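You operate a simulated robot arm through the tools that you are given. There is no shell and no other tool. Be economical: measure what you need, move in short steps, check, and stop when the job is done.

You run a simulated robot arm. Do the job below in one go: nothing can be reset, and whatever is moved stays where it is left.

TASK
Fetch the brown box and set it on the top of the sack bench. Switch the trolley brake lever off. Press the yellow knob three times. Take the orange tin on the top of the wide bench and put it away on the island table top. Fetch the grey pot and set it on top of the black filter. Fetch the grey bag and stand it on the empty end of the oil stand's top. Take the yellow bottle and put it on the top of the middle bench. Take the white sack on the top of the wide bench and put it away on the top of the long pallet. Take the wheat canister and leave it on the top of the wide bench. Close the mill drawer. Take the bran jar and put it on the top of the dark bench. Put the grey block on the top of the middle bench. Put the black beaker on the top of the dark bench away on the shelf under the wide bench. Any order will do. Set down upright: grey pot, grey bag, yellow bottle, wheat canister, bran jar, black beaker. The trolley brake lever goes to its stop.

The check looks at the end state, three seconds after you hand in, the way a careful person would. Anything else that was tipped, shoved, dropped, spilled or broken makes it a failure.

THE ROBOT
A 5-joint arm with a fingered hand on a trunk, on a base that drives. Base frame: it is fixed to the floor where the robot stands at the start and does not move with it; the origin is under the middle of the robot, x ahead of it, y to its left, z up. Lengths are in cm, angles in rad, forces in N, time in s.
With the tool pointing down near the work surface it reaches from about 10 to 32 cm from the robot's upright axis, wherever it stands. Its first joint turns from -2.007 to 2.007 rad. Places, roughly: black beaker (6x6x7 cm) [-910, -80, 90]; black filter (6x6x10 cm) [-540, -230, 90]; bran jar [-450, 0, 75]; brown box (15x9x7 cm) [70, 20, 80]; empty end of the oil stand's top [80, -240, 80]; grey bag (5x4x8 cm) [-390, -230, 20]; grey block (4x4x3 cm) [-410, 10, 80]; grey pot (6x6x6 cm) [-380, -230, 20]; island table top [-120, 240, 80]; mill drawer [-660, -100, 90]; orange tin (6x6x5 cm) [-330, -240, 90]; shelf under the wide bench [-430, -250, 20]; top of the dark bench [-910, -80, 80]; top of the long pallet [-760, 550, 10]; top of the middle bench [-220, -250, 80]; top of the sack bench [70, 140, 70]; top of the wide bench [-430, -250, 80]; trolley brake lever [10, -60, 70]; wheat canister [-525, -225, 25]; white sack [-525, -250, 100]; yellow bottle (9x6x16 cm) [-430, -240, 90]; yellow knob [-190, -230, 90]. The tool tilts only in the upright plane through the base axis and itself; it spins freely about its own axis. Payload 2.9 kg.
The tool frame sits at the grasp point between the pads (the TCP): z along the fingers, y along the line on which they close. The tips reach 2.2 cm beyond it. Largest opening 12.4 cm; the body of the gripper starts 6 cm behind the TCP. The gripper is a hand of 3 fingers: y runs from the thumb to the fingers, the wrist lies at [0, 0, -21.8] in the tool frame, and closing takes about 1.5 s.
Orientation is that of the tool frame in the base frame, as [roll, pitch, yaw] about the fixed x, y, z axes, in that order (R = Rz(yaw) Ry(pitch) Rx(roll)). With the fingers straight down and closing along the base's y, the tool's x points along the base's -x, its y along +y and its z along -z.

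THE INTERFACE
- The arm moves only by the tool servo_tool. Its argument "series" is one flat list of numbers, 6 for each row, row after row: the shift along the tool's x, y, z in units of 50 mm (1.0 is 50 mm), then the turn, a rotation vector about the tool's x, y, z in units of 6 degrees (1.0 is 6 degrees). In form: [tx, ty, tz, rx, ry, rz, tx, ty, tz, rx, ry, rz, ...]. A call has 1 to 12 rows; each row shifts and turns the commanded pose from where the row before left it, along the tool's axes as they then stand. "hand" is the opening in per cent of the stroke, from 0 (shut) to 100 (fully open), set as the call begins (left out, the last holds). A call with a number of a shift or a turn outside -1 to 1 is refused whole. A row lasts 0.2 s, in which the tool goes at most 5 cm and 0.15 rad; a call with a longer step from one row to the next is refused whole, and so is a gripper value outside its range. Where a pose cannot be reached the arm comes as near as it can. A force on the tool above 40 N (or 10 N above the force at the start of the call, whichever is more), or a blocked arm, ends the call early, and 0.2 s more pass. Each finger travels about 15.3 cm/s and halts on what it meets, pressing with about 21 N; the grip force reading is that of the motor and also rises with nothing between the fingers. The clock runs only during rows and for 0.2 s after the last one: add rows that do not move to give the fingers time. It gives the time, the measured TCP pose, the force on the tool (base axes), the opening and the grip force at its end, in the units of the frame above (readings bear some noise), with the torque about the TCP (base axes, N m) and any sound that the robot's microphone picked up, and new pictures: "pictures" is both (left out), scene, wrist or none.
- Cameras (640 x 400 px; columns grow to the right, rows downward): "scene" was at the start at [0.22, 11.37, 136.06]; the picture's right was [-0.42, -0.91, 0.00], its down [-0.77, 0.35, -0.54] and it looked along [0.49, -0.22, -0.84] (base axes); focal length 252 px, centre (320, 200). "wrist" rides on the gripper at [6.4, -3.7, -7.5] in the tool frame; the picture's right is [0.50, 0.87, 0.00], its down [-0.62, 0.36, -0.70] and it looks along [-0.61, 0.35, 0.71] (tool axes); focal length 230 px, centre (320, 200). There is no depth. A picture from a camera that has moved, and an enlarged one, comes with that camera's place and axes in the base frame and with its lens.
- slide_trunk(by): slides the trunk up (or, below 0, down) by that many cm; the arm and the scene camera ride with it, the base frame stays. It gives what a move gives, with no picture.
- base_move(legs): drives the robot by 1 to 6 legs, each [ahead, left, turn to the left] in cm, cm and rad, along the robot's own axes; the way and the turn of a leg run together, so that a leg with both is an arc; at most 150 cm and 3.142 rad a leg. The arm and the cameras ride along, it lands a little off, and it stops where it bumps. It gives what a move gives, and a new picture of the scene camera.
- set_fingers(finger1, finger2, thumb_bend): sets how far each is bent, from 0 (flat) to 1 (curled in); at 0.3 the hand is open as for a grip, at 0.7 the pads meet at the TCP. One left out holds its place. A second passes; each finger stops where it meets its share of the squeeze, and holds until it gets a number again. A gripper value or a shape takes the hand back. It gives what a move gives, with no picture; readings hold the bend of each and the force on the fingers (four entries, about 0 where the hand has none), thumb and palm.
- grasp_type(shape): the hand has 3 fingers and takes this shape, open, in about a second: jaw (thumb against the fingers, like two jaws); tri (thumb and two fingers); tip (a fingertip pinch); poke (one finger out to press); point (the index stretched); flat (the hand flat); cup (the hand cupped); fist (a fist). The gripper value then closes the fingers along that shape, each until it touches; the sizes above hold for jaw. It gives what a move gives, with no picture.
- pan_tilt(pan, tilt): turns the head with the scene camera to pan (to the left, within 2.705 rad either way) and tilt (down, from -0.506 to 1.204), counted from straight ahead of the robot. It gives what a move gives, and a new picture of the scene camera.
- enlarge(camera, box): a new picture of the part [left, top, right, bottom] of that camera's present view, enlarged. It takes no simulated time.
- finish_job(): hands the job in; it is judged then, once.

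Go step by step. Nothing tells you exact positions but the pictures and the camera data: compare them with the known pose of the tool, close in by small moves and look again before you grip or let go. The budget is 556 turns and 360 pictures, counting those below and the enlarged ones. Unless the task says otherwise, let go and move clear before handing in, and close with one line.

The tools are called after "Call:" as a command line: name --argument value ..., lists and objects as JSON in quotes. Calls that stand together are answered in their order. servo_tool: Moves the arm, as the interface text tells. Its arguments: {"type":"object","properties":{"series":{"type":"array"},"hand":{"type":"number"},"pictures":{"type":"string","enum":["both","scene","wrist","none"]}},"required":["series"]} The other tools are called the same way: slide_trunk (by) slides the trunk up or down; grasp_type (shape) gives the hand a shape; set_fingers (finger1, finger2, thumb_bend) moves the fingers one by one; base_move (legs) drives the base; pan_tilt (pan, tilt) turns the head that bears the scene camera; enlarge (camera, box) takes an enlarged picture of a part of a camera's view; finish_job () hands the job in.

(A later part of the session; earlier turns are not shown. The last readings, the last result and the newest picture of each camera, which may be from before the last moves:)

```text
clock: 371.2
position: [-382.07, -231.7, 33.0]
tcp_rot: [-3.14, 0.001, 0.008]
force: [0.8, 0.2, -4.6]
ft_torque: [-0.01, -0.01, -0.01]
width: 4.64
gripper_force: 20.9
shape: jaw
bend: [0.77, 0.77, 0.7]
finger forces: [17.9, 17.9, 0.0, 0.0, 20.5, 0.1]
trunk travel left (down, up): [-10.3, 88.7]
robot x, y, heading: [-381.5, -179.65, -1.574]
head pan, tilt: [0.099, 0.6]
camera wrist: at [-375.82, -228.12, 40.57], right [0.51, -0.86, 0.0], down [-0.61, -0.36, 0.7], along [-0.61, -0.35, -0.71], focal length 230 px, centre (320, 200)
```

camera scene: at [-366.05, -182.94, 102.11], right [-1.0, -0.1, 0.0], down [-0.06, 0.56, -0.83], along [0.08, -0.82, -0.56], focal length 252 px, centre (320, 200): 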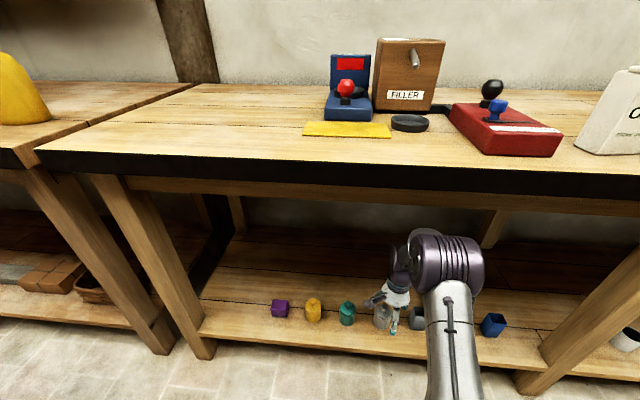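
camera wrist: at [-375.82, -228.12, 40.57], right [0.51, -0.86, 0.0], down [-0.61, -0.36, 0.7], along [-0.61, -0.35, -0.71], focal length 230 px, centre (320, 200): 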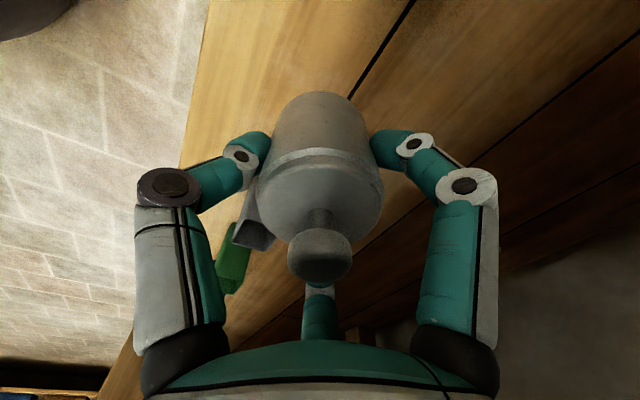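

The pot is held. I back out from under the bench, raise the trunk, and go to the black filter at the right end of the wide bench.

Call:
base_move --legs '[[-32, 0, 0]]'

Call:
slide_trunk --by 40

Call:
slide_trunk --by 36

Call:
base_move --legs '[[0, -145, 0]]'

Call:
pan_tilt --pan -0.1 --tilt 0.7

```text
clock: 373.3
position: [-381.68, -199.41, 33.03]
tcp_rot: [-3.141, -0.001, 0.013]
force: [0.5, 0.2, -5.3]
ft_torque: [-0.03, 0.01, 0.03]
width: 4.66
gripper_force: 21.0
shape: jaw
bend: [0.77, 0.77, 0.7]
finger forces: [17.9, 17.8, 0.0, 0.0, 20.6, 0.0]
trunk travel left (down, up): [-10.3, 88.7]
robot x, y, heading: [-381.21, -148.11, -1.562]
head pan, tilt: [0.099, 0.6]
camera scene: at [-366.13, -150.53, 102.11], right [-0.99, -0.11, 0.0], down [-0.06, 0.56, -0.82], along [0.09, -0.82, -0.57], focal length 252 px, centre (320, 200)
```

scene: 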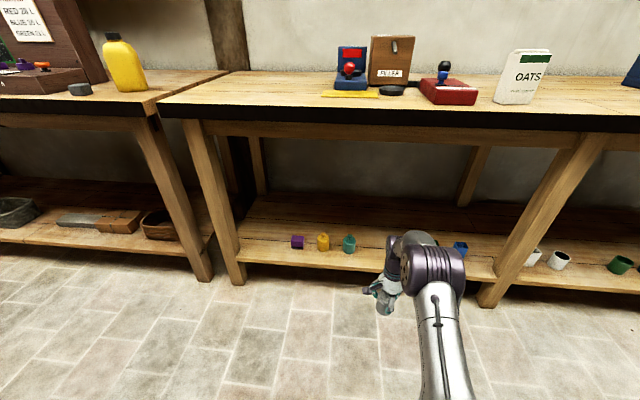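

```text
clock: 377.2
position: [-381.83, -199.48, 73.12]
tcp_rot: [-3.14, -0.001, 0.013]
force: [0.2, 0.3, -5.2]
ft_torque: [0.02, 0.02, -0.02]
width: 4.66
gripper_force: 21.3
shape: jaw
bend: [0.77, 0.77, 0.7]
finger forces: [17.9, 17.9, 0.0, 0.0, 20.6, 0.0]
trunk travel left (down, up): [-50.3, 48.7]
robot x, y, heading: [-381.18, -147.52, -1.568]
head pan, tilt: [0.099, 0.6]
```

```text
clock: 380.7
position: [-381.82, -199.42, 108.97]
tcp_rot: [-3.141, 0.001, 0.014]
force: [0.7, -0.3, -5.2]
ft_torque: [-0.03, 0.06, 0.0]
width: 4.67
gripper_force: 20.8
shape: jaw
bend: [0.77, 0.77, 0.7]
finger forces: [17.9, 17.8, 0.1, 0.0, 20.6, 0.0]
trunk travel left (down, up): [-86.3, 12.7]
robot x, y, heading: [-381.51, -147.75, -1.569]
head pan, tilt: [0.099, 0.6]
```

```text
clock: 387.8
position: [-523.31, -202.94, 109.01]
tcp_rot: [-3.138, 0.001, 0.049]
force: [-0.1, 0.4, -4.9]
ft_torque: [-0.01, 0.05, -0.01]
width: 4.68
gripper_force: 21.3
shape: jaw
bend: [0.77, 0.77, 0.7]
finger forces: [18.0, 17.9, 0.0, 0.0, 20.5, 0.0]
trunk travel left (down, up): [-86.3, 12.7]
robot x, y, heading: [-524.88, -150.68, -1.526]
head pan, tilt: [0.099, 0.6]
camera scene: at [-509.43, -153.55, 178.11], right [-0.99, -0.14, 0.0], down [-0.08, 0.56, -0.82], along [0.12, -0.82, -0.57], focal length 252 px, centre (320, 200)
```

scene: 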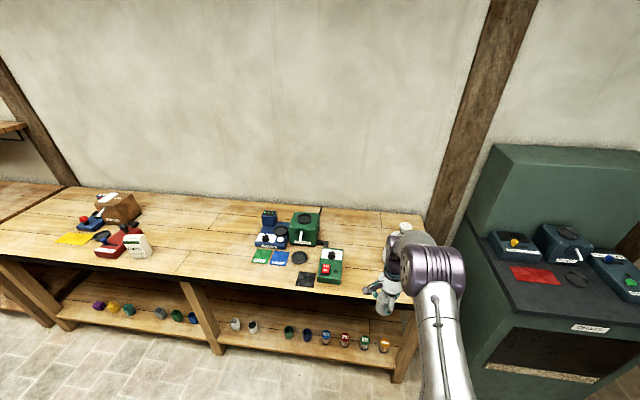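

```text
clock: 388.5
position: [-523.44, -202.98, 109.13]
tcp_rot: [-3.14, 0.001, 0.049]
force: [0.4, 0.3, -6.5]
ft_torque: [-0.02, 0.03, 0.05]
width: 4.64
gripper_force: 20.0
shape: jaw
bend: [0.77, 0.77, 0.7]
finger forces: [18.0, 17.9, 0.1, 0.0, 20.5, 0.0]
trunk travel left (down, up): [-86.3, 12.7]
robot x, y, heading: [-524.57, -151.36, -1.531]
head pan, tilt: [-0.099, 0.7]
camera scene: at [-511.18, -153.28, 177.25], right [-1.0, 0.06, 0.0], down [0.04, 0.64, -0.76], along [-0.04, -0.76, -0.64], focal length 252 px, centre (320, 200)
```

scene: 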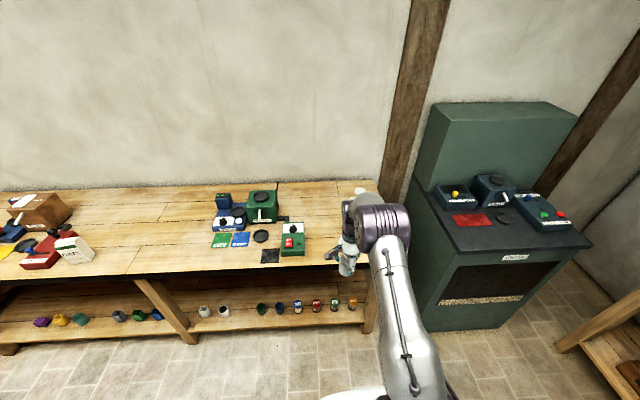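

The black filter is at about (-544,-227.3), top near z 94.4, in front of the white sack. I align and drive in with the pot above it.

Call:
base_move --legs '[[0, -21, -0.04], [14, 0, 0]]'

Call:
servo_tool --series '[0, 0, 0, 0, 0, 0]' --pictures "wrist"

Call:
pan_tilt --pan -0.3 --tilt 0.9

```text
clock: 391.1
position: [-546.45, -217.18, 109.15]
tcp_rot: [-3.142, 0.001, 0.009]
force: [0.3, -0.2, -5.2]
ft_torque: [-0.04, 0.03, 0.02]
width: 4.66
gripper_force: 21.2
shape: jaw
bend: [0.77, 0.77, 0.7]
finger forces: [18.0, 18.0, 0.0, 0.0, 20.5, 0.0]
trunk travel left (down, up): [-86.3, 12.7]
robot x, y, heading: [-546.3, -165.68, -1.569]
head pan, tilt: [-0.099, 0.7]
camera scene: at [-532.19, -167.93, 177.24], right [-1.0, 0.1, 0.0], down [0.06, 0.64, -0.77], along [-0.08, -0.76, -0.64], focal length 252 px, centre (320, 200)
```

scene: 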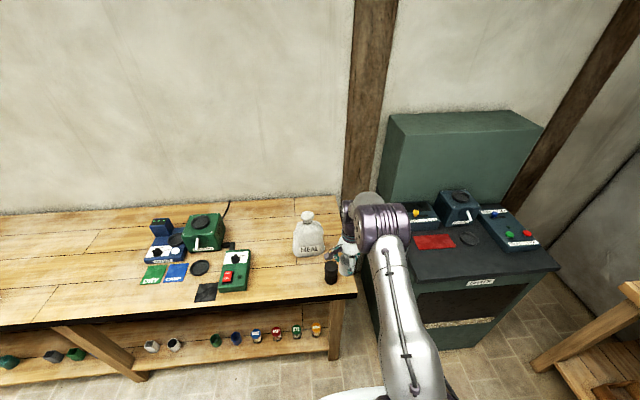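

```text
clock: 391.5
position: [-546.54, -217.14, 109.1]
tcp_rot: [-3.139, 0.0, 0.008]
force: [-1.0, -0.2, -5.6]
ft_torque: [0.01, 0.0, -0.01]
width: 4.67
gripper_force: 21.4
shape: jaw
bend: [0.77, 0.77, 0.7]
finger forces: [18.0, 18.0, 0.0, 0.0, 20.5, 0.0]
trunk travel left (down, up): [-86.3, 12.7]
robot x, y, heading: [-545.49, -165.58, -1.566]
head pan, tilt: [-0.099, 0.7]
camera wrist: at [-540.2, -213.46, 116.57], right [0.51, -0.86, 0.0], down [-0.61, -0.36, 0.7], along [-0.6, -0.35, -0.71], focal length 230 px, centre (320, 200)
```

wrist: 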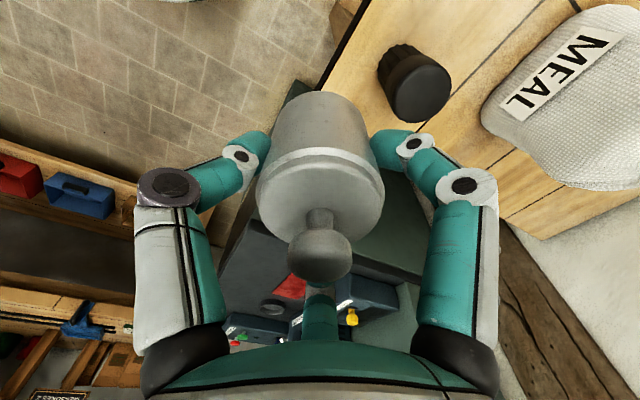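

```text
clock: 392.2
position: [-546.52, -217.25, 108.95]
tcp_rot: [-3.141, -0.001, 0.009]
force: [-0.9, -0.3, -6.0]
ft_torque: [0.03, 0.03, -0.02]
width: 4.66
gripper_force: 21.3
shape: jaw
bend: [0.77, 0.77, 0.7]
finger forces: [18.1, 18.0, 0.0, 0.1, 20.5, 0.0]
trunk travel left (down, up): [-86.3, 12.7]
robot x, y, heading: [-545.83, -165.12, -1.57]
head pan, tilt: [-0.3, 0.901]
camera scene: at [-533.62, -166.87, 175.63], right [-0.96, 0.29, 0.0], down [0.23, 0.75, -0.62], along [-0.18, -0.59, -0.78], focal length 252 px, centre (320, 200)
```

scene: 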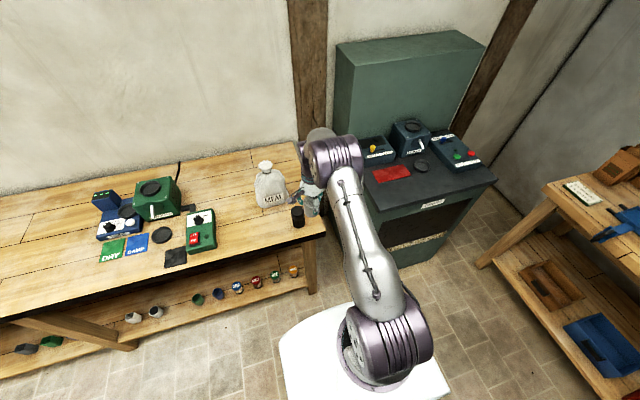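

Filter top fixed at (-542.2,-225.9,94.4) by three views. I move the pot over it.

Call:
servo_tool --series '[0.29, 0.58, 0, 0, 0, 0, 0.29, 0.58, 0, 0, 0, 0, 0.28, 0.58, 0.3, 0, 0, 0, 0, 0, 0.4, 0, 0, 0, 0, 0, 0, 0, 0, 0]'

Call:
enlarge --camera "scene" --box '[240, 130, 380, 260]'

```text
clock: 393.4
position: [-542.97, -223.51, 106.63]
tcp_rot: [3.141, -0.001, 0.008]
force: [0.4, 0.3, -5.1]
ft_torque: [0.0, 0.03, -0.01]
width: 4.66
gripper_force: 21.0
shape: jaw
bend: [0.77, 0.77, 0.7]
finger forces: [17.8, 17.9, 0.0, 0.1, 20.2, 0.1]
out of reach, approached as far as the arm can: row 3
trunk travel left (down, up): [-86.3, 12.7]
robot x, y, heading: [-545.62, -165.18, -1.566]
head pan, tilt: [-0.3, 0.901]
camera scene: at [-533.61, -166.89, 175.63], right [-0.96, 0.29, 0.0], down [0.23, 0.75, -0.62], along [-0.18, -0.59, -0.78], focal length 252 px, centre (320, 200)
camera wrist: at [-536.74, -219.87, 114.08], right [0.51, -0.86, 0.0], down [-0.61, -0.36, 0.7], along [-0.6, -0.35, -0.71], focal length 230 px, centre (320, 200)
```

scene: 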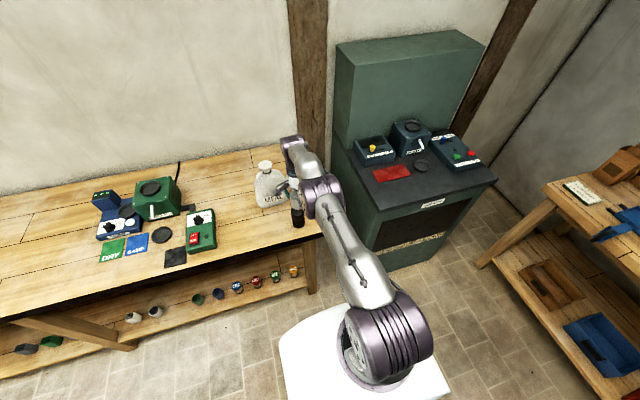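
wrist: 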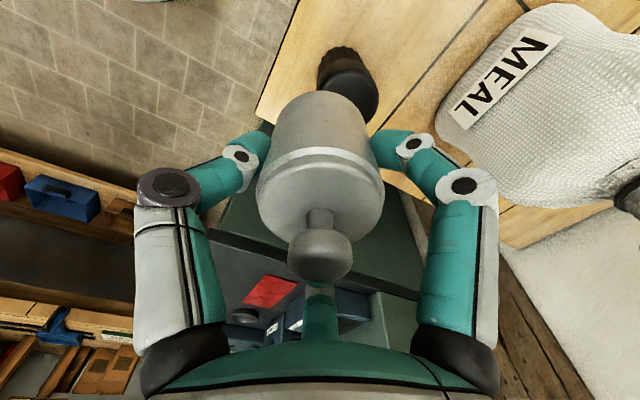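

```text
3.08 times, centred on (310, 195) of scene
camera zoom: at [-533.61, -166.89, 175.63], right [-0.96, 0.29, 0.0], down [0.23, 0.75, -0.62], along [-0.18, -0.59, -0.78], focal length 776 px, centre (351, 215)
```

zoom: 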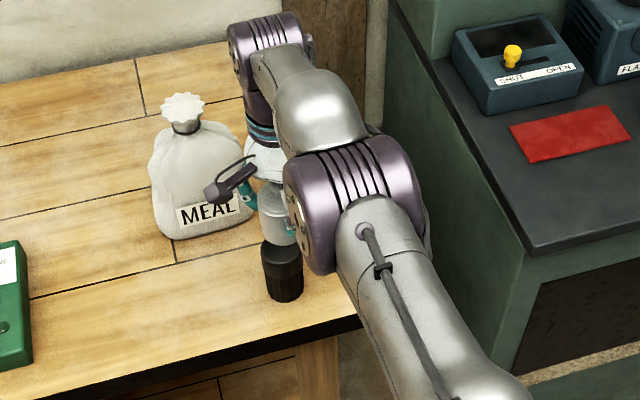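

The arm is fully stretched; I pull it back a little and drive the base 9 cm closer instead.

Call:
servo_tool --series '[0, -0.5, -0.5, 0, 0, 0, 0, -0.5, -0.3, 0, 0, 0, 0, -0.5, 0, 0, 0, 0, 0, 0, 0, 0, 0, 0]' --pictures "none"

Call:
base_move --legs '[[9.5, 0, 0]]'

Call:
servo_tool --series '[0, 0, 0, 0, 0, 0]' --pictures "wrist"

```text
clock: 394.4
position: [-543.08, -215.92, 110.42]
tcp_rot: [-3.139, -0.001, 0.007]
force: [-0.5, -0.1, -5.9]
ft_torque: [-0.03, 0.0, 0.07]
width: 4.61
gripper_force: 21.2
shape: jaw
bend: [0.77, 0.77, 0.7]
finger forces: [17.9, 17.8, 0.0, 0.0, 19.9, 0.0]
trunk travel left (down, up): [-86.3, 12.7]
robot x, y, heading: [-545.76, -165.63, -1.569]
head pan, tilt: [-0.3, 0.901]
```

```text
clock: 395.5
position: [-543.03, -225.26, 110.46]
tcp_rot: [-3.14, -0.001, 0.008]
force: [-0.2, -0.5, -5.4]
ft_torque: [-0.02, 0.05, -0.01]
width: 4.64
gripper_force: 20.9
shape: jaw
bend: [0.77, 0.77, 0.7]
finger forces: [17.8, 17.8, 0.0, 0.0, 19.8, 0.0]
trunk travel left (down, up): [-86.3, 12.7]
robot x, y, heading: [-545.82, -174.37, -1.573]
head pan, tilt: [-0.3, 0.901]
camera scene: at [-533.61, -176.21, 175.63], right [-0.96, 0.29, 0.0], down [0.23, 0.75, -0.62], along [-0.18, -0.59, -0.78], focal length 252 px, centre (320, 200)
```

scene: 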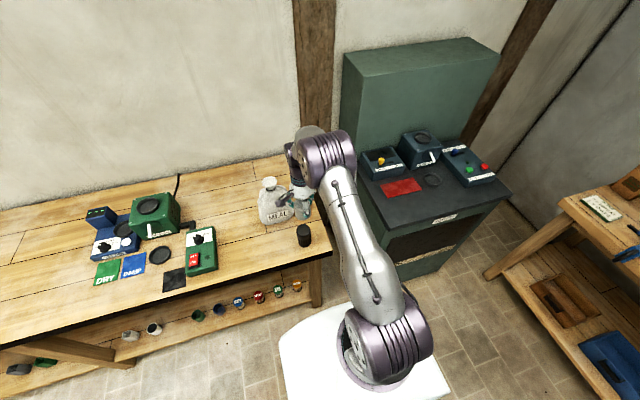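

```text
clock: 395.9
position: [-543.02, -225.18, 110.51]
tcp_rot: [3.141, 0.001, 0.007]
force: [-0.4, 0.4, -4.9]
ft_torque: [-0.01, 0.02, -0.01]
width: 4.64
gripper_force: 21.6
shape: jaw
bend: [0.77, 0.77, 0.7]
finger forces: [17.8, 17.8, 0.1, 0.1, 19.9, 0.0]
trunk travel left (down, up): [-86.3, 12.7]
robot x, y, heading: [-545.63, -174.82, -1.57]
head pan, tilt: [-0.3, 0.901]
camera wrist: at [-536.76, -221.48, 118.01], right [0.51, -0.86, 0.0], down [-0.61, -0.36, 0.7], along [-0.6, -0.35, -0.71], focal length 230 px, centre (320, 200)
```

wrist: 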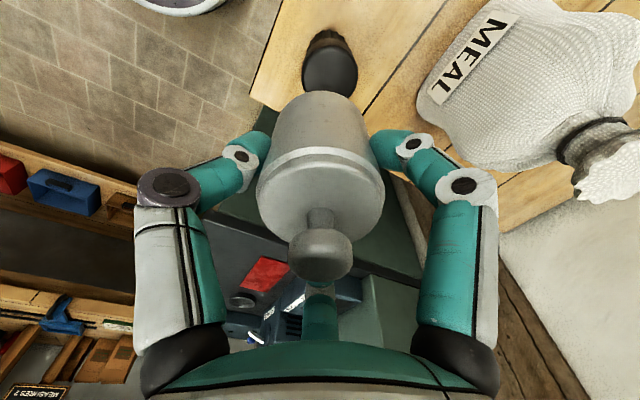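

Call:
servo_tool --series '[0.2, 0.08, 0.4, 0, 0, 0, 0, 0, 0.6, 0, 0, 0, 0, 0, 0.6, 0, 0, 0, 0, 0, 0, 0, 0, 0]' --pictures "wrist"

Call:
enlarge --camera "scene" --box '[240, 160, 380, 270]'

```text
clock: 396.9
position: [-541.83, -225.46, 102.36]
tcp_rot: [-3.14, 0.001, 0.009]
force: [0.5, 0.5, -4.6]
ft_torque: [0.04, 0.01, 0.01]
width: 4.62
gripper_force: 21.0
shape: jaw
bend: [0.77, 0.77, 0.7]
finger forces: [18.0, 17.6, 0.1, 0.1, 19.9, 0.1]
trunk travel left (down, up): [-86.3, 12.7]
robot x, y, heading: [-545.75, -174.64, -1.571]
head pan, tilt: [-0.3, 0.901]
camera wrist: at [-535.66, -221.99, 109.91], right [0.51, -0.86, 0.0], down [-0.61, -0.36, 0.7], along [-0.6, -0.35, -0.71], focal length 230 px, centre (320, 200)
```

wrist: 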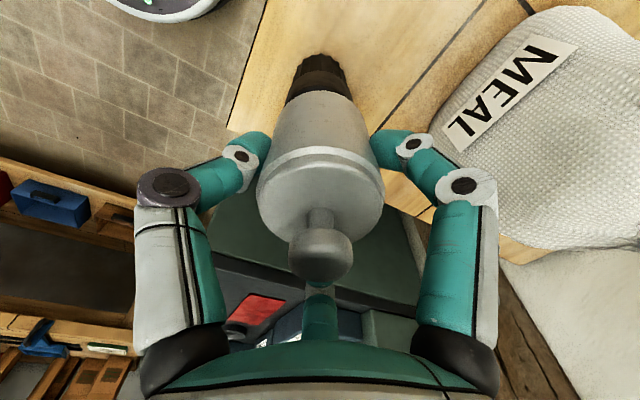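

```text
3.64 times, centred on (310, 215) of scene
camera zoom: at [-533.59, -176.18, 175.63], right [-0.96, 0.29, 0.0], down [0.23, 0.75, -0.62], along [-0.18, -0.59, -0.78], focal length 918 px, centre (356, 146)
```

zoom: 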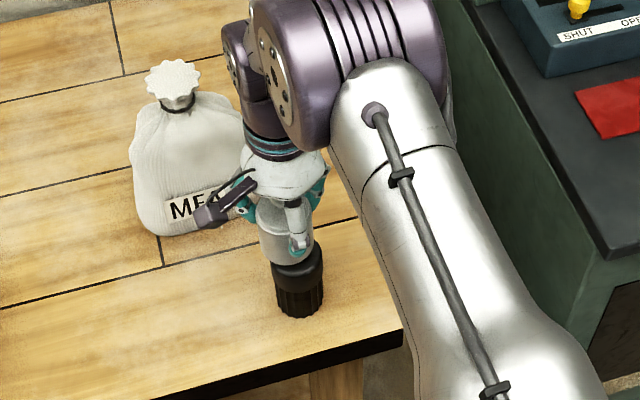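

Nearly aligned; I shift about 0.4 cm in -x and -y and lower the pot onto the filter.

Call:
servo_tool --series '[-0.08, 0.08, 0.2, 0, 0, 0, 0, 0, 0.15, 0, 0, 0, 0, 0, 0.1, 0, 0, 0, 0, 0, 0.08, 0, 0, 0, 0, 0, 0.08, 0, 0, 0, 0, 0, 0.06, 0, 0, 0, 0, 0, 0.06, 0, 0, 0]' --pictures "wrist"

Call:
enlarge --camera "scene" --box '[240, 160, 380, 270]'

```text
clock: 398.5
position: [-542.36, -225.84, 99.27]
tcp_rot: [3.134, 0.0, 0.007]
force: [3.2, -1.4, 37.4]
ft_torque: [-0.09, -0.13, -0.03]
width: 4.85
gripper_force: 20.9
shape: jaw
bend: [0.78, 0.79, 0.7]
finger forces: [22.5, 25.1, 0.0, 0.0, 23.6, 0.1]
trunk travel left (down, up): [-86.3, 12.7]
robot x, y, heading: [-545.85, -174.9, -1.569]
head pan, tilt: [-0.3, 0.901]
camera wrist: at [-536.11, -222.05, 106.72], right [0.51, -0.86, 0.01], down [-0.61, -0.36, 0.7], along [-0.6, -0.36, -0.71], focal length 230 px, centre (320, 200)
```

wrist: 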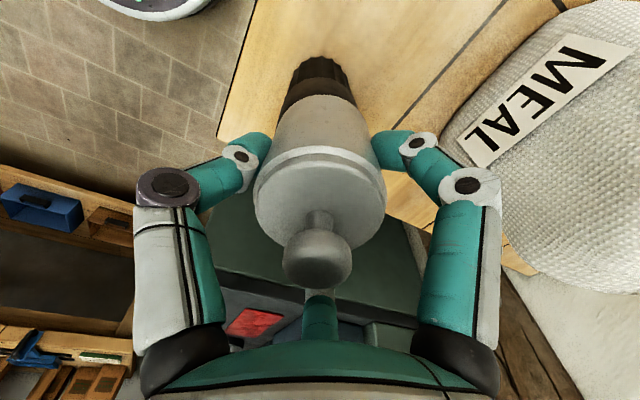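

```text
3.64 times, centred on (310, 215) of scene
camera zoom: at [-533.56, -175.43, 175.69], right [-0.96, 0.29, 0.0], down [0.23, 0.75, -0.62], along [-0.18, -0.6, -0.78], focal length 918 px, centre (356, 146)
```

zoom: 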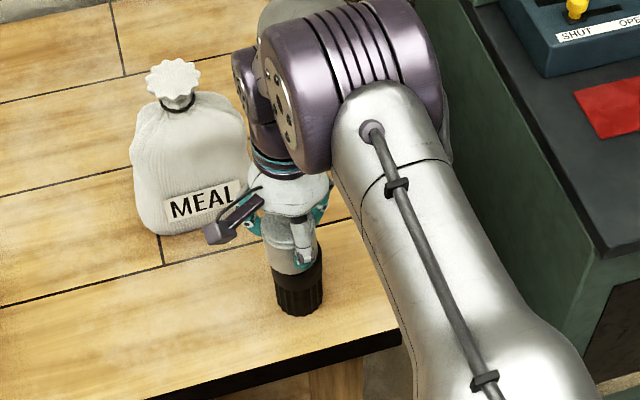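

The pot is on the filter. I ease the pressure and open gently.

Call:
servo_tool --series '[0, 0, -0.08, 0, 0, 0]' --pictures "none"

Call:
set_fingers --finger1 0.42 --finger2 0.42 --thumb_bend 0.42

Call:
servo_tool --series '[0, 0, -0.3, 0, 0, 0, 0, 0, -0.6, 0, 0, 0, 0, 0, -0.8, 0, 0, 0, 0, 0, -0.8, 0, 0, 0]' --pictures "wrist"

Call:
enlarge --camera "scene" --box '[240, 160, 380, 270]'

```text
clock: 398.9
position: [-542.47, -225.76, 99.3]
tcp_rot: [-3.142, 0.001, 0.008]
force: [2.2, -0.7, 26.1]
ft_torque: [-0.11, -0.07, -0.03]
width: 4.8
gripper_force: 21.5
shape: jaw
bend: [0.78, 0.79, 0.7]
finger forces: [22.1, 24.3, 0.1, 0.0, 23.4, 0.0]
trunk travel left (down, up): [-86.3, 12.7]
robot x, y, heading: [-546.1, -174.89, -1.568]
head pan, tilt: [-0.3, 0.901]
```

```text
clock: 399.9
position: [-542.44, -225.97, 99.2]
tcp_rot: [-3.139, 0.001, 0.01]
force: [0.0, -0.7, -0.1]
ft_torque: [-0.05, -0.01, 0.0]
width: 7.12
gripper_force: 0.0
shape: fingers
bend: [0.42, 0.42, 0.42]
finger forces: [0.1, 0.1, 0.0, 0.0, 0.0, 0.1]
trunk travel left (down, up): [-86.3, 12.7]
robot x, y, heading: [-545.89, -174.97, -1.571]
head pan, tilt: [-0.3, 0.901]
```

```text
clock: 400.9
position: [-542.45, -225.91, 111.64]
tcp_rot: [-3.14, 0.0, 0.01]
force: [-0.2, 0.4, 0.5]
ft_torque: [-0.03, -0.01, 0.0]
width: 7.15
gripper_force: 0.0
shape: fingers
bend: [0.42, 0.42, 0.42]
finger forces: [0.0, 0.1, 0.0, 0.0, 0.0, 0.1]
trunk travel left (down, up): [-86.3, 12.7]
robot x, y, heading: [-545.81, -174.82, -1.563]
head pan, tilt: [-0.3, 0.901]
camera wrist: at [-536.28, -222.29, 119.24], right [0.51, -0.86, 0.0], down [-0.61, -0.36, 0.7], along [-0.6, -0.35, -0.71], focal length 230 px, centre (320, 200)
```

wrist: 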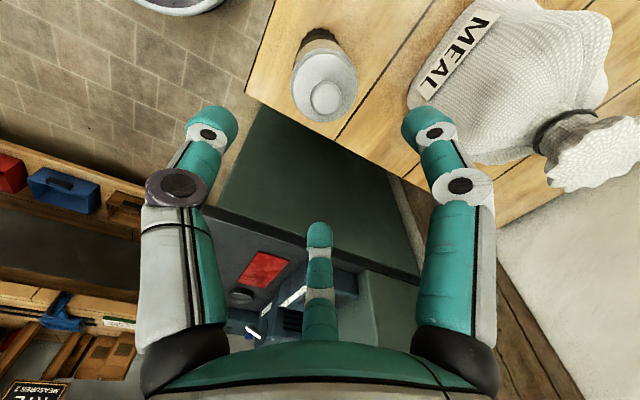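

```text
3.64 times, centred on (310, 215) of scene
camera zoom: at [-533.63, -176.02, 175.63], right [-0.96, 0.29, 0.0], down [0.23, 0.75, -0.62], along [-0.18, -0.59, -0.78], focal length 918 px, centre (356, 146)
```

zoom: 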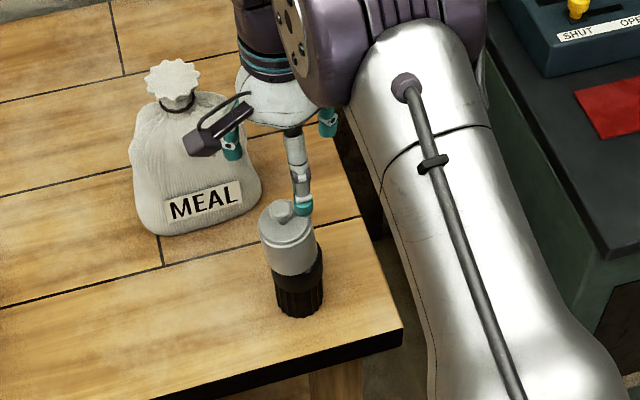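

The pot stands upright on the filter. Next I take the white sack just behind it by its neck (about (-534.6,-242.5), neck z≈103). I raise the hand and move over it.

Call:
servo_tool --series '[0, 0, -0.8, 0, 0, 0, 0, 0, -0.4, 0, 0, 0]' --hand 100 --pictures "none"

Call:
base_move --legs '[[0, 8, 0], [14.5, 0, 0]]'

Call:
servo_tool --series '[0, 0, 0, 0, 0, 0]' --pictures "wrist"

```text
clock: 401.5
position: [-542.42, -226.02, 117.85]
tcp_rot: [-3.141, 0.0, 0.008]
force: [-0.1, 0.6, 0.2]
ft_torque: [0.01, 0.03, 0.05]
width: 12.38
gripper_force: 0.0
shape: jaw
bend: [0.3, 0.3, 0.3]
finger forces: [0.0, 0.1, 0.0, 0.0, 0.1, 0.0]
trunk travel left (down, up): [-86.3, 12.7]
robot x, y, heading: [-546.19, -174.22, -1.57]
head pan, tilt: [-0.3, 0.901]
```

```text
clock: 403.6
position: [-534.52, -240.76, 117.86]
tcp_rot: [3.141, 0.0, 0.009]
force: [0.3, 0.6, -0.7]
ft_torque: [0.01, -0.01, 0.0]
width: 12.39
gripper_force: 0.1
shape: jaw
bend: [0.3, 0.3, 0.3]
finger forces: [0.0, 0.1, 0.1, 0.0, 0.0, 0.0]
trunk travel left (down, up): [-86.3, 12.7]
robot x, y, heading: [-537.9, -189.34, -1.57]
head pan, tilt: [-0.3, 0.901]
camera scene: at [-525.66, -190.87, 175.64], right [-0.96, 0.29, 0.0], down [0.23, 0.75, -0.62], along [-0.18, -0.59, -0.78], focal length 252 px, centre (320, 200)
```

scene: 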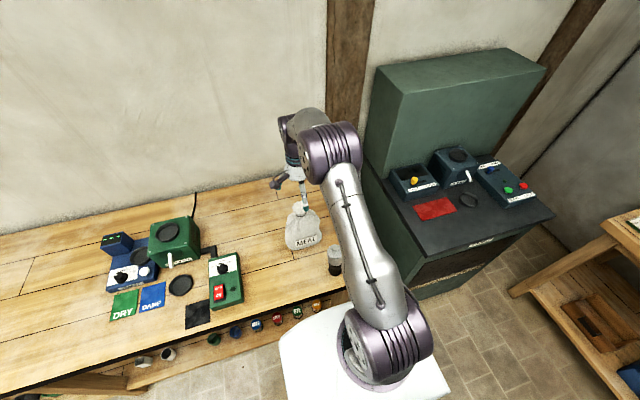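

```text
clock: 404.0
position: [-534.48, -240.76, 117.9]
tcp_rot: [-3.141, -0.001, 0.008]
force: [-0.7, 0.3, -0.1]
ft_torque: [-0.02, 0.03, 0.01]
width: 12.39
gripper_force: 0.1
shape: jaw
bend: [0.3, 0.3, 0.3]
finger forces: [0.0, 0.1, 0.0, 0.0, 0.0, 0.0]
trunk travel left (down, up): [-86.3, 12.7]
robot x, y, heading: [-537.75, -189.6, -1.571]
head pan, tilt: [-0.3, 0.901]
camera wrist: at [-528.24, -237.14, 125.31], right [0.51, -0.86, 0.0], down [-0.61, -0.36, 0.7], along [-0.6, -0.36, -0.71], focal length 230 px, centre (320, 200)
```

wrist: 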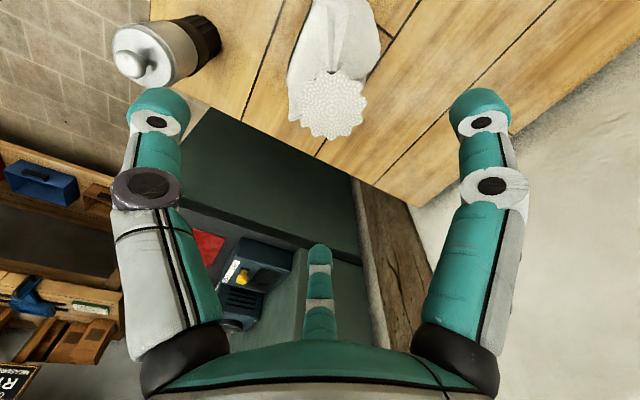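

Call:
servo_tool --series '[0.03, 0.3, 0.5, 0, 0, 0, 0, 0, 0.6, 0, 0, 0, 0, 0, 0.6, 0, 0, 0, 0, 0, 0.5, 0, 0, 0, 0, 0, 0, 0, 0, 0]'

Call:
enlarge --camera "scene" --box '[240, 160, 380, 280]'

```text
clock: 405.2
position: [-534.37, -242.29, 106.52]
tcp_rot: [-3.142, 0.0, 0.009]
force: [-0.3, 0.6, 0.5]
ft_torque: [0.02, 0.01, 0.02]
width: 12.39
gripper_force: 0.0
shape: jaw
bend: [0.3, 0.3, 0.3]
finger forces: [0.0, 0.0, 0.1, 0.0, 0.1, 0.0]
trunk travel left (down, up): [-86.3, 12.7]
robot x, y, heading: [-537.8, -189.75, -1.568]
head pan, tilt: [-0.3, 0.901]
camera scene: at [-525.59, -190.95, 175.63], right [-0.96, 0.29, 0.0], down [0.23, 0.75, -0.62], along [-0.18, -0.59, -0.78], focal length 252 px, centre (320, 200)
camera wrist: at [-528.04, -238.64, 114.05], right [0.51, -0.86, 0.0], down [-0.61, -0.36, 0.7], along [-0.6, -0.36, -0.71], focal length 230 px, centre (320, 200)
```

scene: 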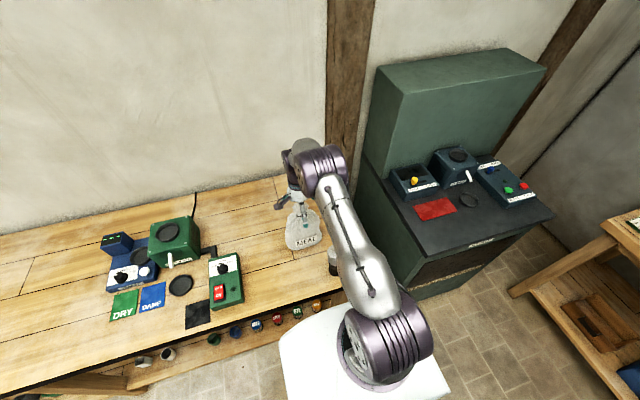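
wrist: 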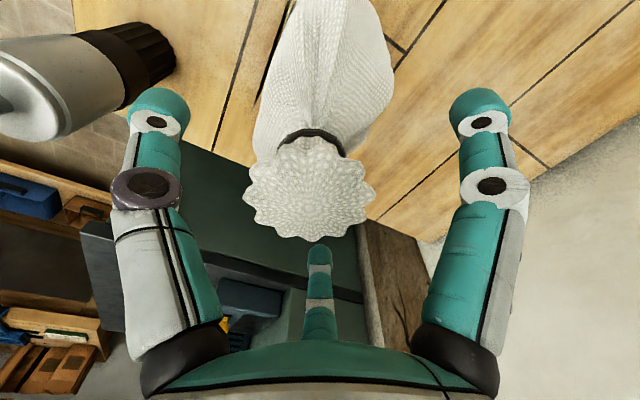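

```text
3.33 times, centred on (310, 220) of scene
camera zoom: at [-525.59, -190.95, 175.63], right [-0.96, 0.29, 0.0], down [0.23, 0.75, -0.62], along [-0.18, -0.59, -0.78], focal length 841 px, centre (353, 133)
```

zoom: 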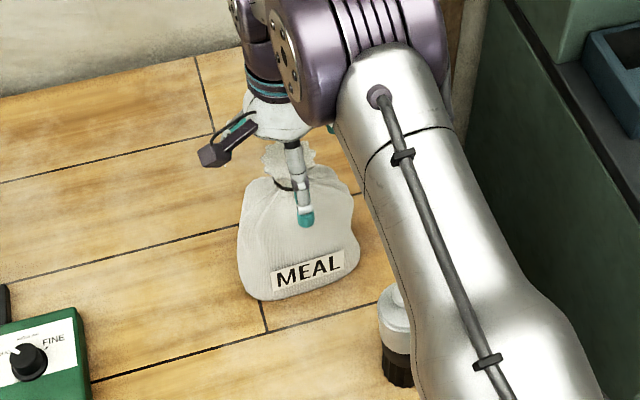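

The frill top is at about (-534,-241.6,106.4). I lower to the neck (TCP z≈102.8) and close.

Call:
servo_tool --series '[0.05, -0.1, 0.3, 0, 0, 0, 0, 0, 0.3, 0, 0, 0, 0, 0, 0.14, 0, 0, 0, 0, 0, 0, 0, 0, 0]' --pictures "none"

Call:
servo_tool --series '[0, 0, 0, 0, 0, 0, 0, 0, 0, 0, 0, 0, 0, 0, 0, 0, 0, 0, 0, 0, 0, 0, 0, 0, 0, 0, 0, 0, 0, 0, 0, 0, 0, 0, 0, 0, 0, 0, 0, 0, 0, 0, 0, 0, 0, 0, 0, 0]' --hand 0 --pictures "wrist"

```text
clock: 406.2
position: [-534.08, -241.87, 103.07]
tcp_rot: [-3.138, 0.001, 0.008]
force: [-0.7, -0.8, 0.6]
ft_torque: [0.04, 0.0, -0.02]
width: 12.39
gripper_force: 0.0
shape: jaw
bend: [0.3, 0.3, 0.3]
finger forces: [0.1, 0.0, 0.0, 0.1, 0.0, 0.1]
trunk travel left (down, up): [-86.3, 12.7]
robot x, y, heading: [-537.84, -189.7, -1.568]
head pan, tilt: [-0.3, 0.901]
```

```text
clock: 408.0
position: [-534.07, -241.8, 102.97]
tcp_rot: [-3.14, -0.001, 0.009]
force: [-2.3, 1.9, -0.3]
ft_torque: [0.05, 0.05, -0.18]
width: 7.09
gripper_force: 20.7
shape: jaw
bend: [0.27, 0.27, 0.7]
finger forces: [19.4, 17.8, 0.0, 0.0, 19.8, 0.1]
trunk travel left (down, up): [-86.3, 12.7]
robot x, y, heading: [-537.77, -189.66, -1.569]
head pan, tilt: [-0.3, 0.901]
camera wrist: at [-527.88, -238.19, 110.53], right [0.51, -0.86, 0.0], down [-0.61, -0.36, 0.7], along [-0.6, -0.35, -0.71], focal length 230 px, centre (320, 200)
```

wrist: 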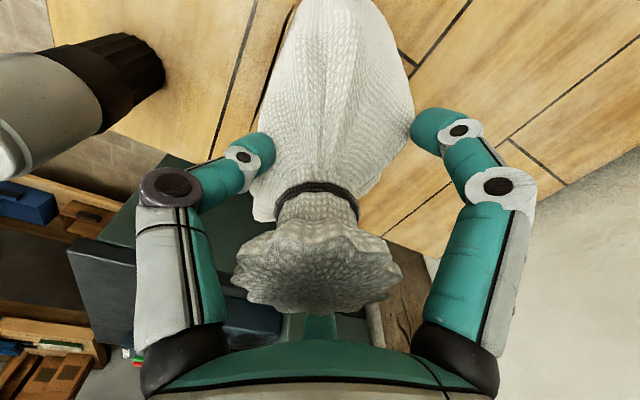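

The digits caught the shoulders rather than the neck. I open, rise 2 cm, and close again around the tied neck.

Call:
servo_tool --series '[0, 0, 0, 0, 0, 0, 0, 0, 0, 0, 0, 0, 0, 0, 0, 0, 0, 0, 0, 0, 0, 0, 0, 0, 0, 0, 0, 0, 0, 0, 0, 0, -0.4, 0, 0, 0, 0, 0, 0, 0, 0, 0]' --hand 100 --pictures "none"

Call:
servo_tool --series '[0, 0, 0, 0, 0, 0, 0, 0, 0, 0, 0, 0, 0, 0, 0, 0, 0, 0, 0, 0, 0, 0, 0, 0, 0, 0, 0, 0, 0, 0, 0, 0, 0, 0, 0, 0, 0, 0, 0, 0, 0, 0, 0, 0, 0, 0, 0, 0]' --hand 0 --pictures "wrist"

```text
clock: 409.6
position: [-534.11, -241.88, 104.97]
tcp_rot: [-3.14, 0.0, 0.008]
force: [0.5, -0.6, -0.4]
ft_torque: [-0.04, 0.03, -0.01]
width: 12.4
gripper_force: 0.1
shape: jaw
bend: [0.3, 0.3, 0.3]
finger forces: [0.1, 0.0, 0.0, 0.0, 0.1, 0.0]
trunk travel left (down, up): [-86.3, 12.7]
robot x, y, heading: [-537.81, -189.45, -1.569]
head pan, tilt: [-0.3, 0.901]
```

```text
clock: 411.4
position: [-534.09, -241.85, 105.0]
tcp_rot: [-3.139, -0.001, 0.009]
force: [-0.2, -0.8, 0.2]
ft_torque: [-0.07, 0.05, 0.03]
width: 5.86
gripper_force: 20.7
shape: jaw
bend: [0.3, 0.29, 0.7]
finger forces: [17.6, 17.7, 0.0, 0.1, 18.3, 0.0]
trunk travel left (down, up): [-86.3, 12.7]
robot x, y, heading: [-537.74, -189.3, -1.568]
head pan, tilt: [-0.3, 0.901]
camera wrist: at [-527.94, -238.21, 112.53], right [0.51, -0.86, 0.0], down [-0.61, -0.36, 0.7], along [-0.6, -0.36, -0.71], focal length 230 px, centre (320, 200)
```

wrist: 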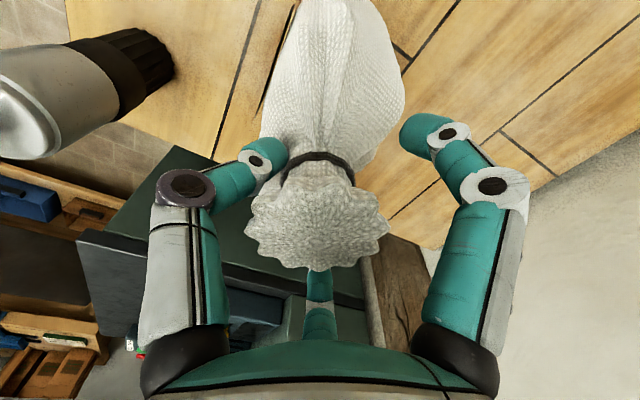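

Now gripping just at the tied neck. I lift 3 cm and check.

Call:
servo_tool --series '[0, 0, -0.2, 0, 0, 0, 0, 0, -0.2, 0, 0, 0, 0, 0, -0.3, 0, 0, 0, 0, 0, 0, 0, 0, 0]' --pictures "wrist"

Call:
enlarge --camera "scene" --box '[240, 160, 380, 280]'

```text
clock: 412.4
position: [-534.12, -242.08, 108.35]
tcp_rot: [-3.138, -0.001, 0.007]
force: [0.2, -0.1, -11.5]
ft_torque: [0.05, 0.0, -0.03]
width: 3.31
gripper_force: 21.4
shape: jaw
bend: [0.8, 0.79, 0.74]
finger forces: [6.5, 7.0, 0.1, 0.1, 5.0, 0.0]
trunk travel left (down, up): [-86.3, 12.7]
robot x, y, heading: [-538.04, -189.71, -1.567]
head pan, tilt: [-0.3, 0.901]
camera wrist: at [-527.91, -238.48, 115.94], right [0.51, -0.86, 0.0], down [-0.61, -0.36, 0.7], along [-0.6, -0.35, -0.71], focal length 230 px, centre (320, 200)
```

wrist: 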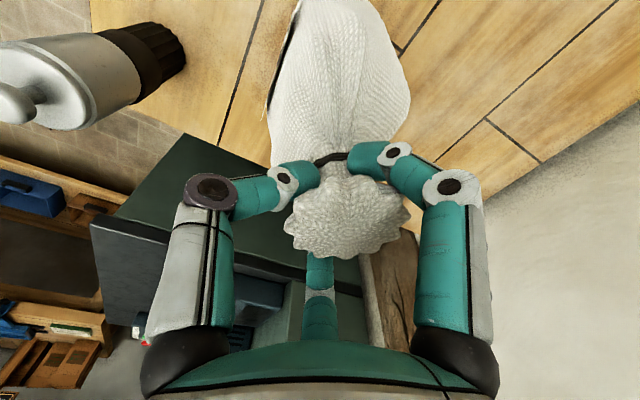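

```text
3.33 times, centred on (310, 220) of scene
camera zoom: at [-525.56, -191.28, 175.62], right [-0.96, 0.29, 0.0], down [0.23, 0.75, -0.62], along [-0.18, -0.59, -0.78], focal length 841 px, centre (353, 133)
```

zoom: 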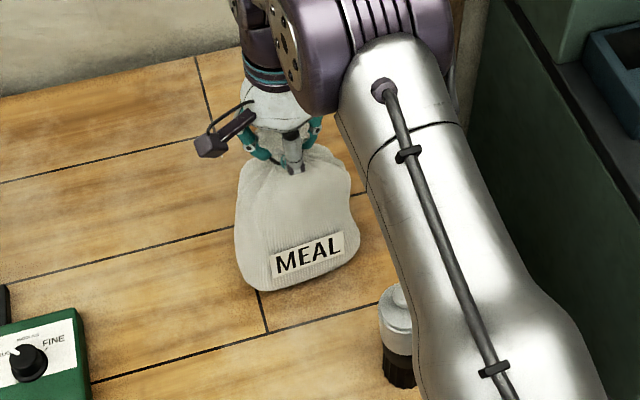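

The frill now hangs over the closed digits – secure, about 1.2 kg. To stay clear of the pot I lift, slide left 12 cm, then back out.

Call:
servo_tool --series '[0, 0, -0.3, 0, 0, 0, 0, 0, -0.6, 0, 0, 0, 0, 0, -0.6, 0, 0, 0, 0, 0, 0, 0, 0, 0]' --pictures "none"

Call:
base_move --legs '[[0, 12, 0]]'

Call:
base_move --legs '[[-42, 0, 0]]'

Call:
servo_tool --series '[0, 0, 0, 0, 0, 0]' --pictures "wrist"

```text
clock: 413.4
position: [-534.16, -242.1, 116.06]
tcp_rot: [-3.137, 0.0, 0.01]
force: [0.3, -0.1, -11.6]
ft_torque: [0.05, -0.04, -0.03]
width: 3.28
gripper_force: 20.4
shape: jaw
bend: [0.8, 0.79, 0.74]
finger forces: [6.4, 6.9, 0.0, 0.1, 4.9, 0.1]
trunk travel left (down, up): [-86.3, 12.7]
robot x, y, heading: [-537.28, -189.56, -1.565]
head pan, tilt: [-0.3, 0.901]
```

```text
clock: 414.6
position: [-522.14, -242.16, 116.03]
tcp_rot: [-3.138, 0.0, 0.008]
force: [0.5, -0.7, -11.8]
ft_torque: [0.08, -0.02, 0.01]
width: 3.27
gripper_force: 21.1
shape: jaw
bend: [0.8, 0.79, 0.74]
finger forces: [7.7, 8.1, 0.0, 0.0, 4.8, 0.1]
trunk travel left (down, up): [-86.3, 12.7]
robot x, y, heading: [-525.76, -189.45, -1.569]
head pan, tilt: [-0.3, 0.901]
camera scene: at [-513.61, -191.25, 175.64], right [-0.96, 0.29, 0.0], down [0.23, 0.75, -0.62], along [-0.18, -0.59, -0.78], focal length 252 px, centre (320, 200)
```

scene: 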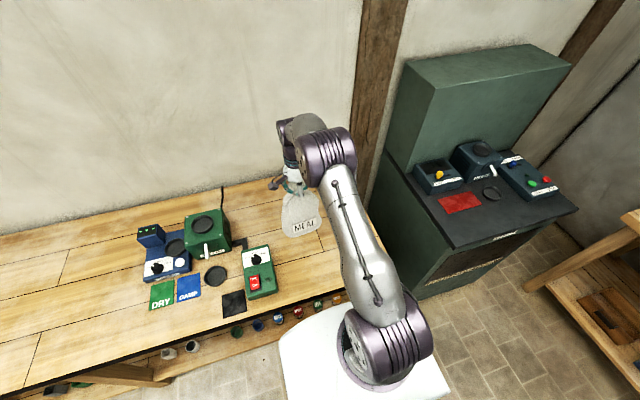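

```text
clock: 417.2
position: [-522.21, -200.52, 115.99]
tcp_rot: [-3.139, 0.0, 0.004]
force: [-0.6, -1.0, -11.0]
ft_torque: [0.03, -0.03, 0.0]
width: 3.24
gripper_force: 21.1
shape: jaw
bend: [0.8, 0.79, 0.75]
finger forces: [7.3, 7.6, 0.0, 0.1, 5.8, 0.0]
trunk travel left (down, up): [-86.3, 12.7]
robot x, y, heading: [-525.57, -147.7, -1.577]
head pan, tilt: [-0.3, 0.901]
camera scene: at [-513.44, -149.6, 175.62], right [-0.95, 0.3, 0.0], down [0.23, 0.75, -0.62], along [-0.19, -0.59, -0.78], focal length 252 px, centre (320, 200)
```

scene: 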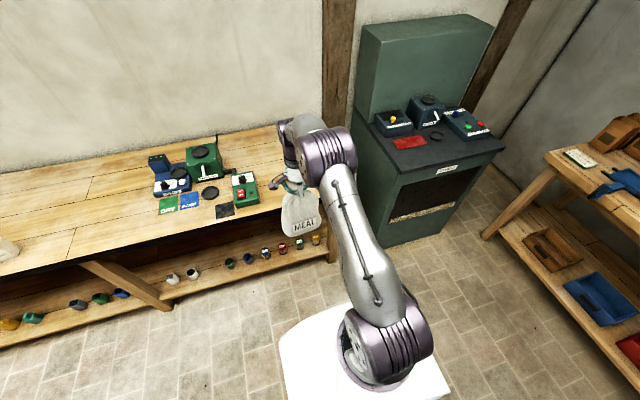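

```text
clock: 417.6
position: [-522.19, -200.48, 115.94]
tcp_rot: [-3.137, 0.001, 0.003]
force: [0.3, -0.8, -11.1]
ft_torque: [-0.01, -0.06, 0.03]
width: 3.28
gripper_force: 21.3
shape: jaw
bend: [0.8, 0.79, 0.75]
finger forces: [7.2, 7.5, 0.0, 0.0, 6.1, 0.0]
trunk travel left (down, up): [-86.3, 12.7]
robot x, y, heading: [-525.38, -147.66, -1.575]
head pan, tilt: [-0.3, 0.901]
camera wrist: at [-515.92, -196.82, 123.48], right [0.5, -0.86, 0.0], down [-0.62, -0.36, 0.7], along [-0.61, -0.35, -0.71], focal length 230 px, centre (320, 200)
```

wrist: 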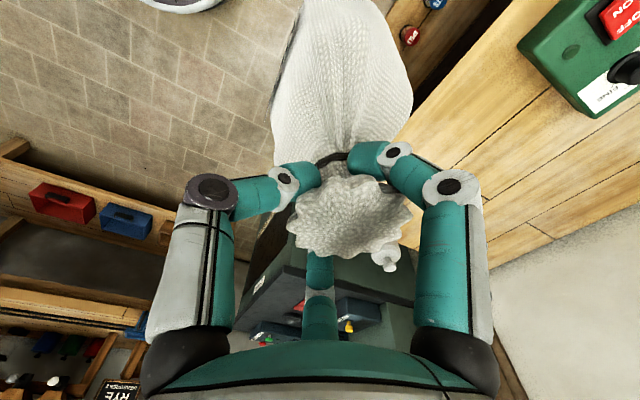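

The sack is out and the pot still stands. I look toward the far side to plan the way to the pallet.

Call:
pan_tilt --pan -1.5 --tilt 0.35

Call:
pan_tilt --pan -2.5 --tilt 0.35

```text
clock: 419.0
position: [-522.25, -200.43, 116.05]
tcp_rot: [-3.138, -0.002, 0.005]
force: [0.2, 1.1, -11.7]
ft_torque: [0.02, -0.06, -0.03]
width: 3.26
gripper_force: 21.3
shape: jaw
bend: [0.8, 0.79, 0.75]
finger forces: [7.6, 7.8, 0.0, 0.0, 5.3, 0.1]
trunk travel left (down, up): [-86.3, 12.7]
robot x, y, heading: [-525.53, -147.97, -1.573]
head pan, tilt: [-1.499, 0.351]
camera scene: at [-520.48, -142.94, 180.39], right [-0.07, 1.0, 0.0], down [0.34, 0.03, -0.94], along [-0.94, -0.06, -0.34], focal length 252 px, centre (320, 200)
```

scene: 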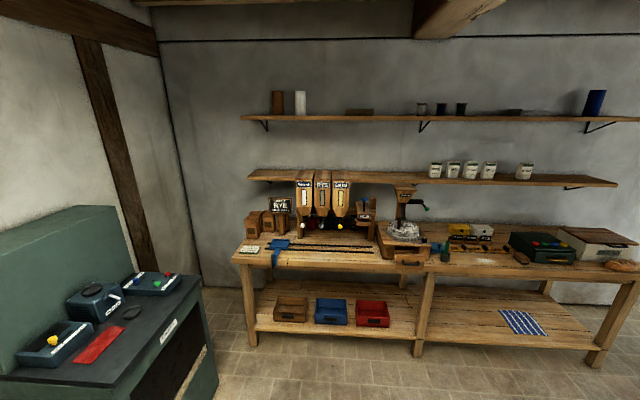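

```text
clock: 420.2
position: [-522.23, -200.52, 116.0]
tcp_rot: [-3.138, 0.002, 0.003]
force: [-1.0, -0.4, -11.6]
ft_torque: [0.02, -0.01, 0.03]
width: 3.24
gripper_force: 21.1
shape: jaw
bend: [0.8, 0.79, 0.75]
finger forces: [7.7, 7.9, 0.0, 0.0, 5.2, 0.0]
trunk travel left (down, up): [-86.3, 12.7]
robot x, y, heading: [-526.04, -147.78, -1.578]
head pan, tilt: [-2.499, 0.351]
camera scene: at [-516.75, -134.85, 180.4], right [0.8, 0.6, 0.0], down [0.21, -0.27, -0.94], along [-0.56, 0.75, -0.34], focal length 252 px, centre (320, 200)
```

scene: 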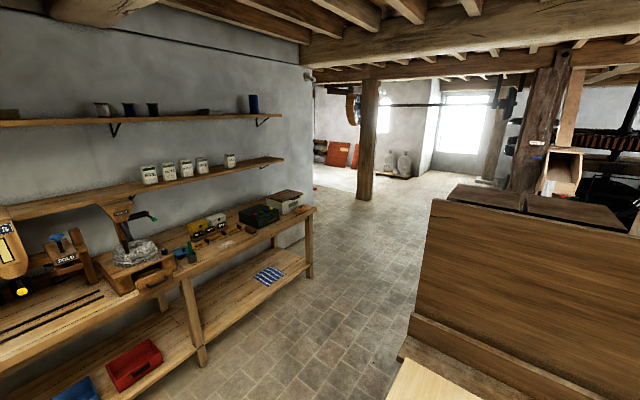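

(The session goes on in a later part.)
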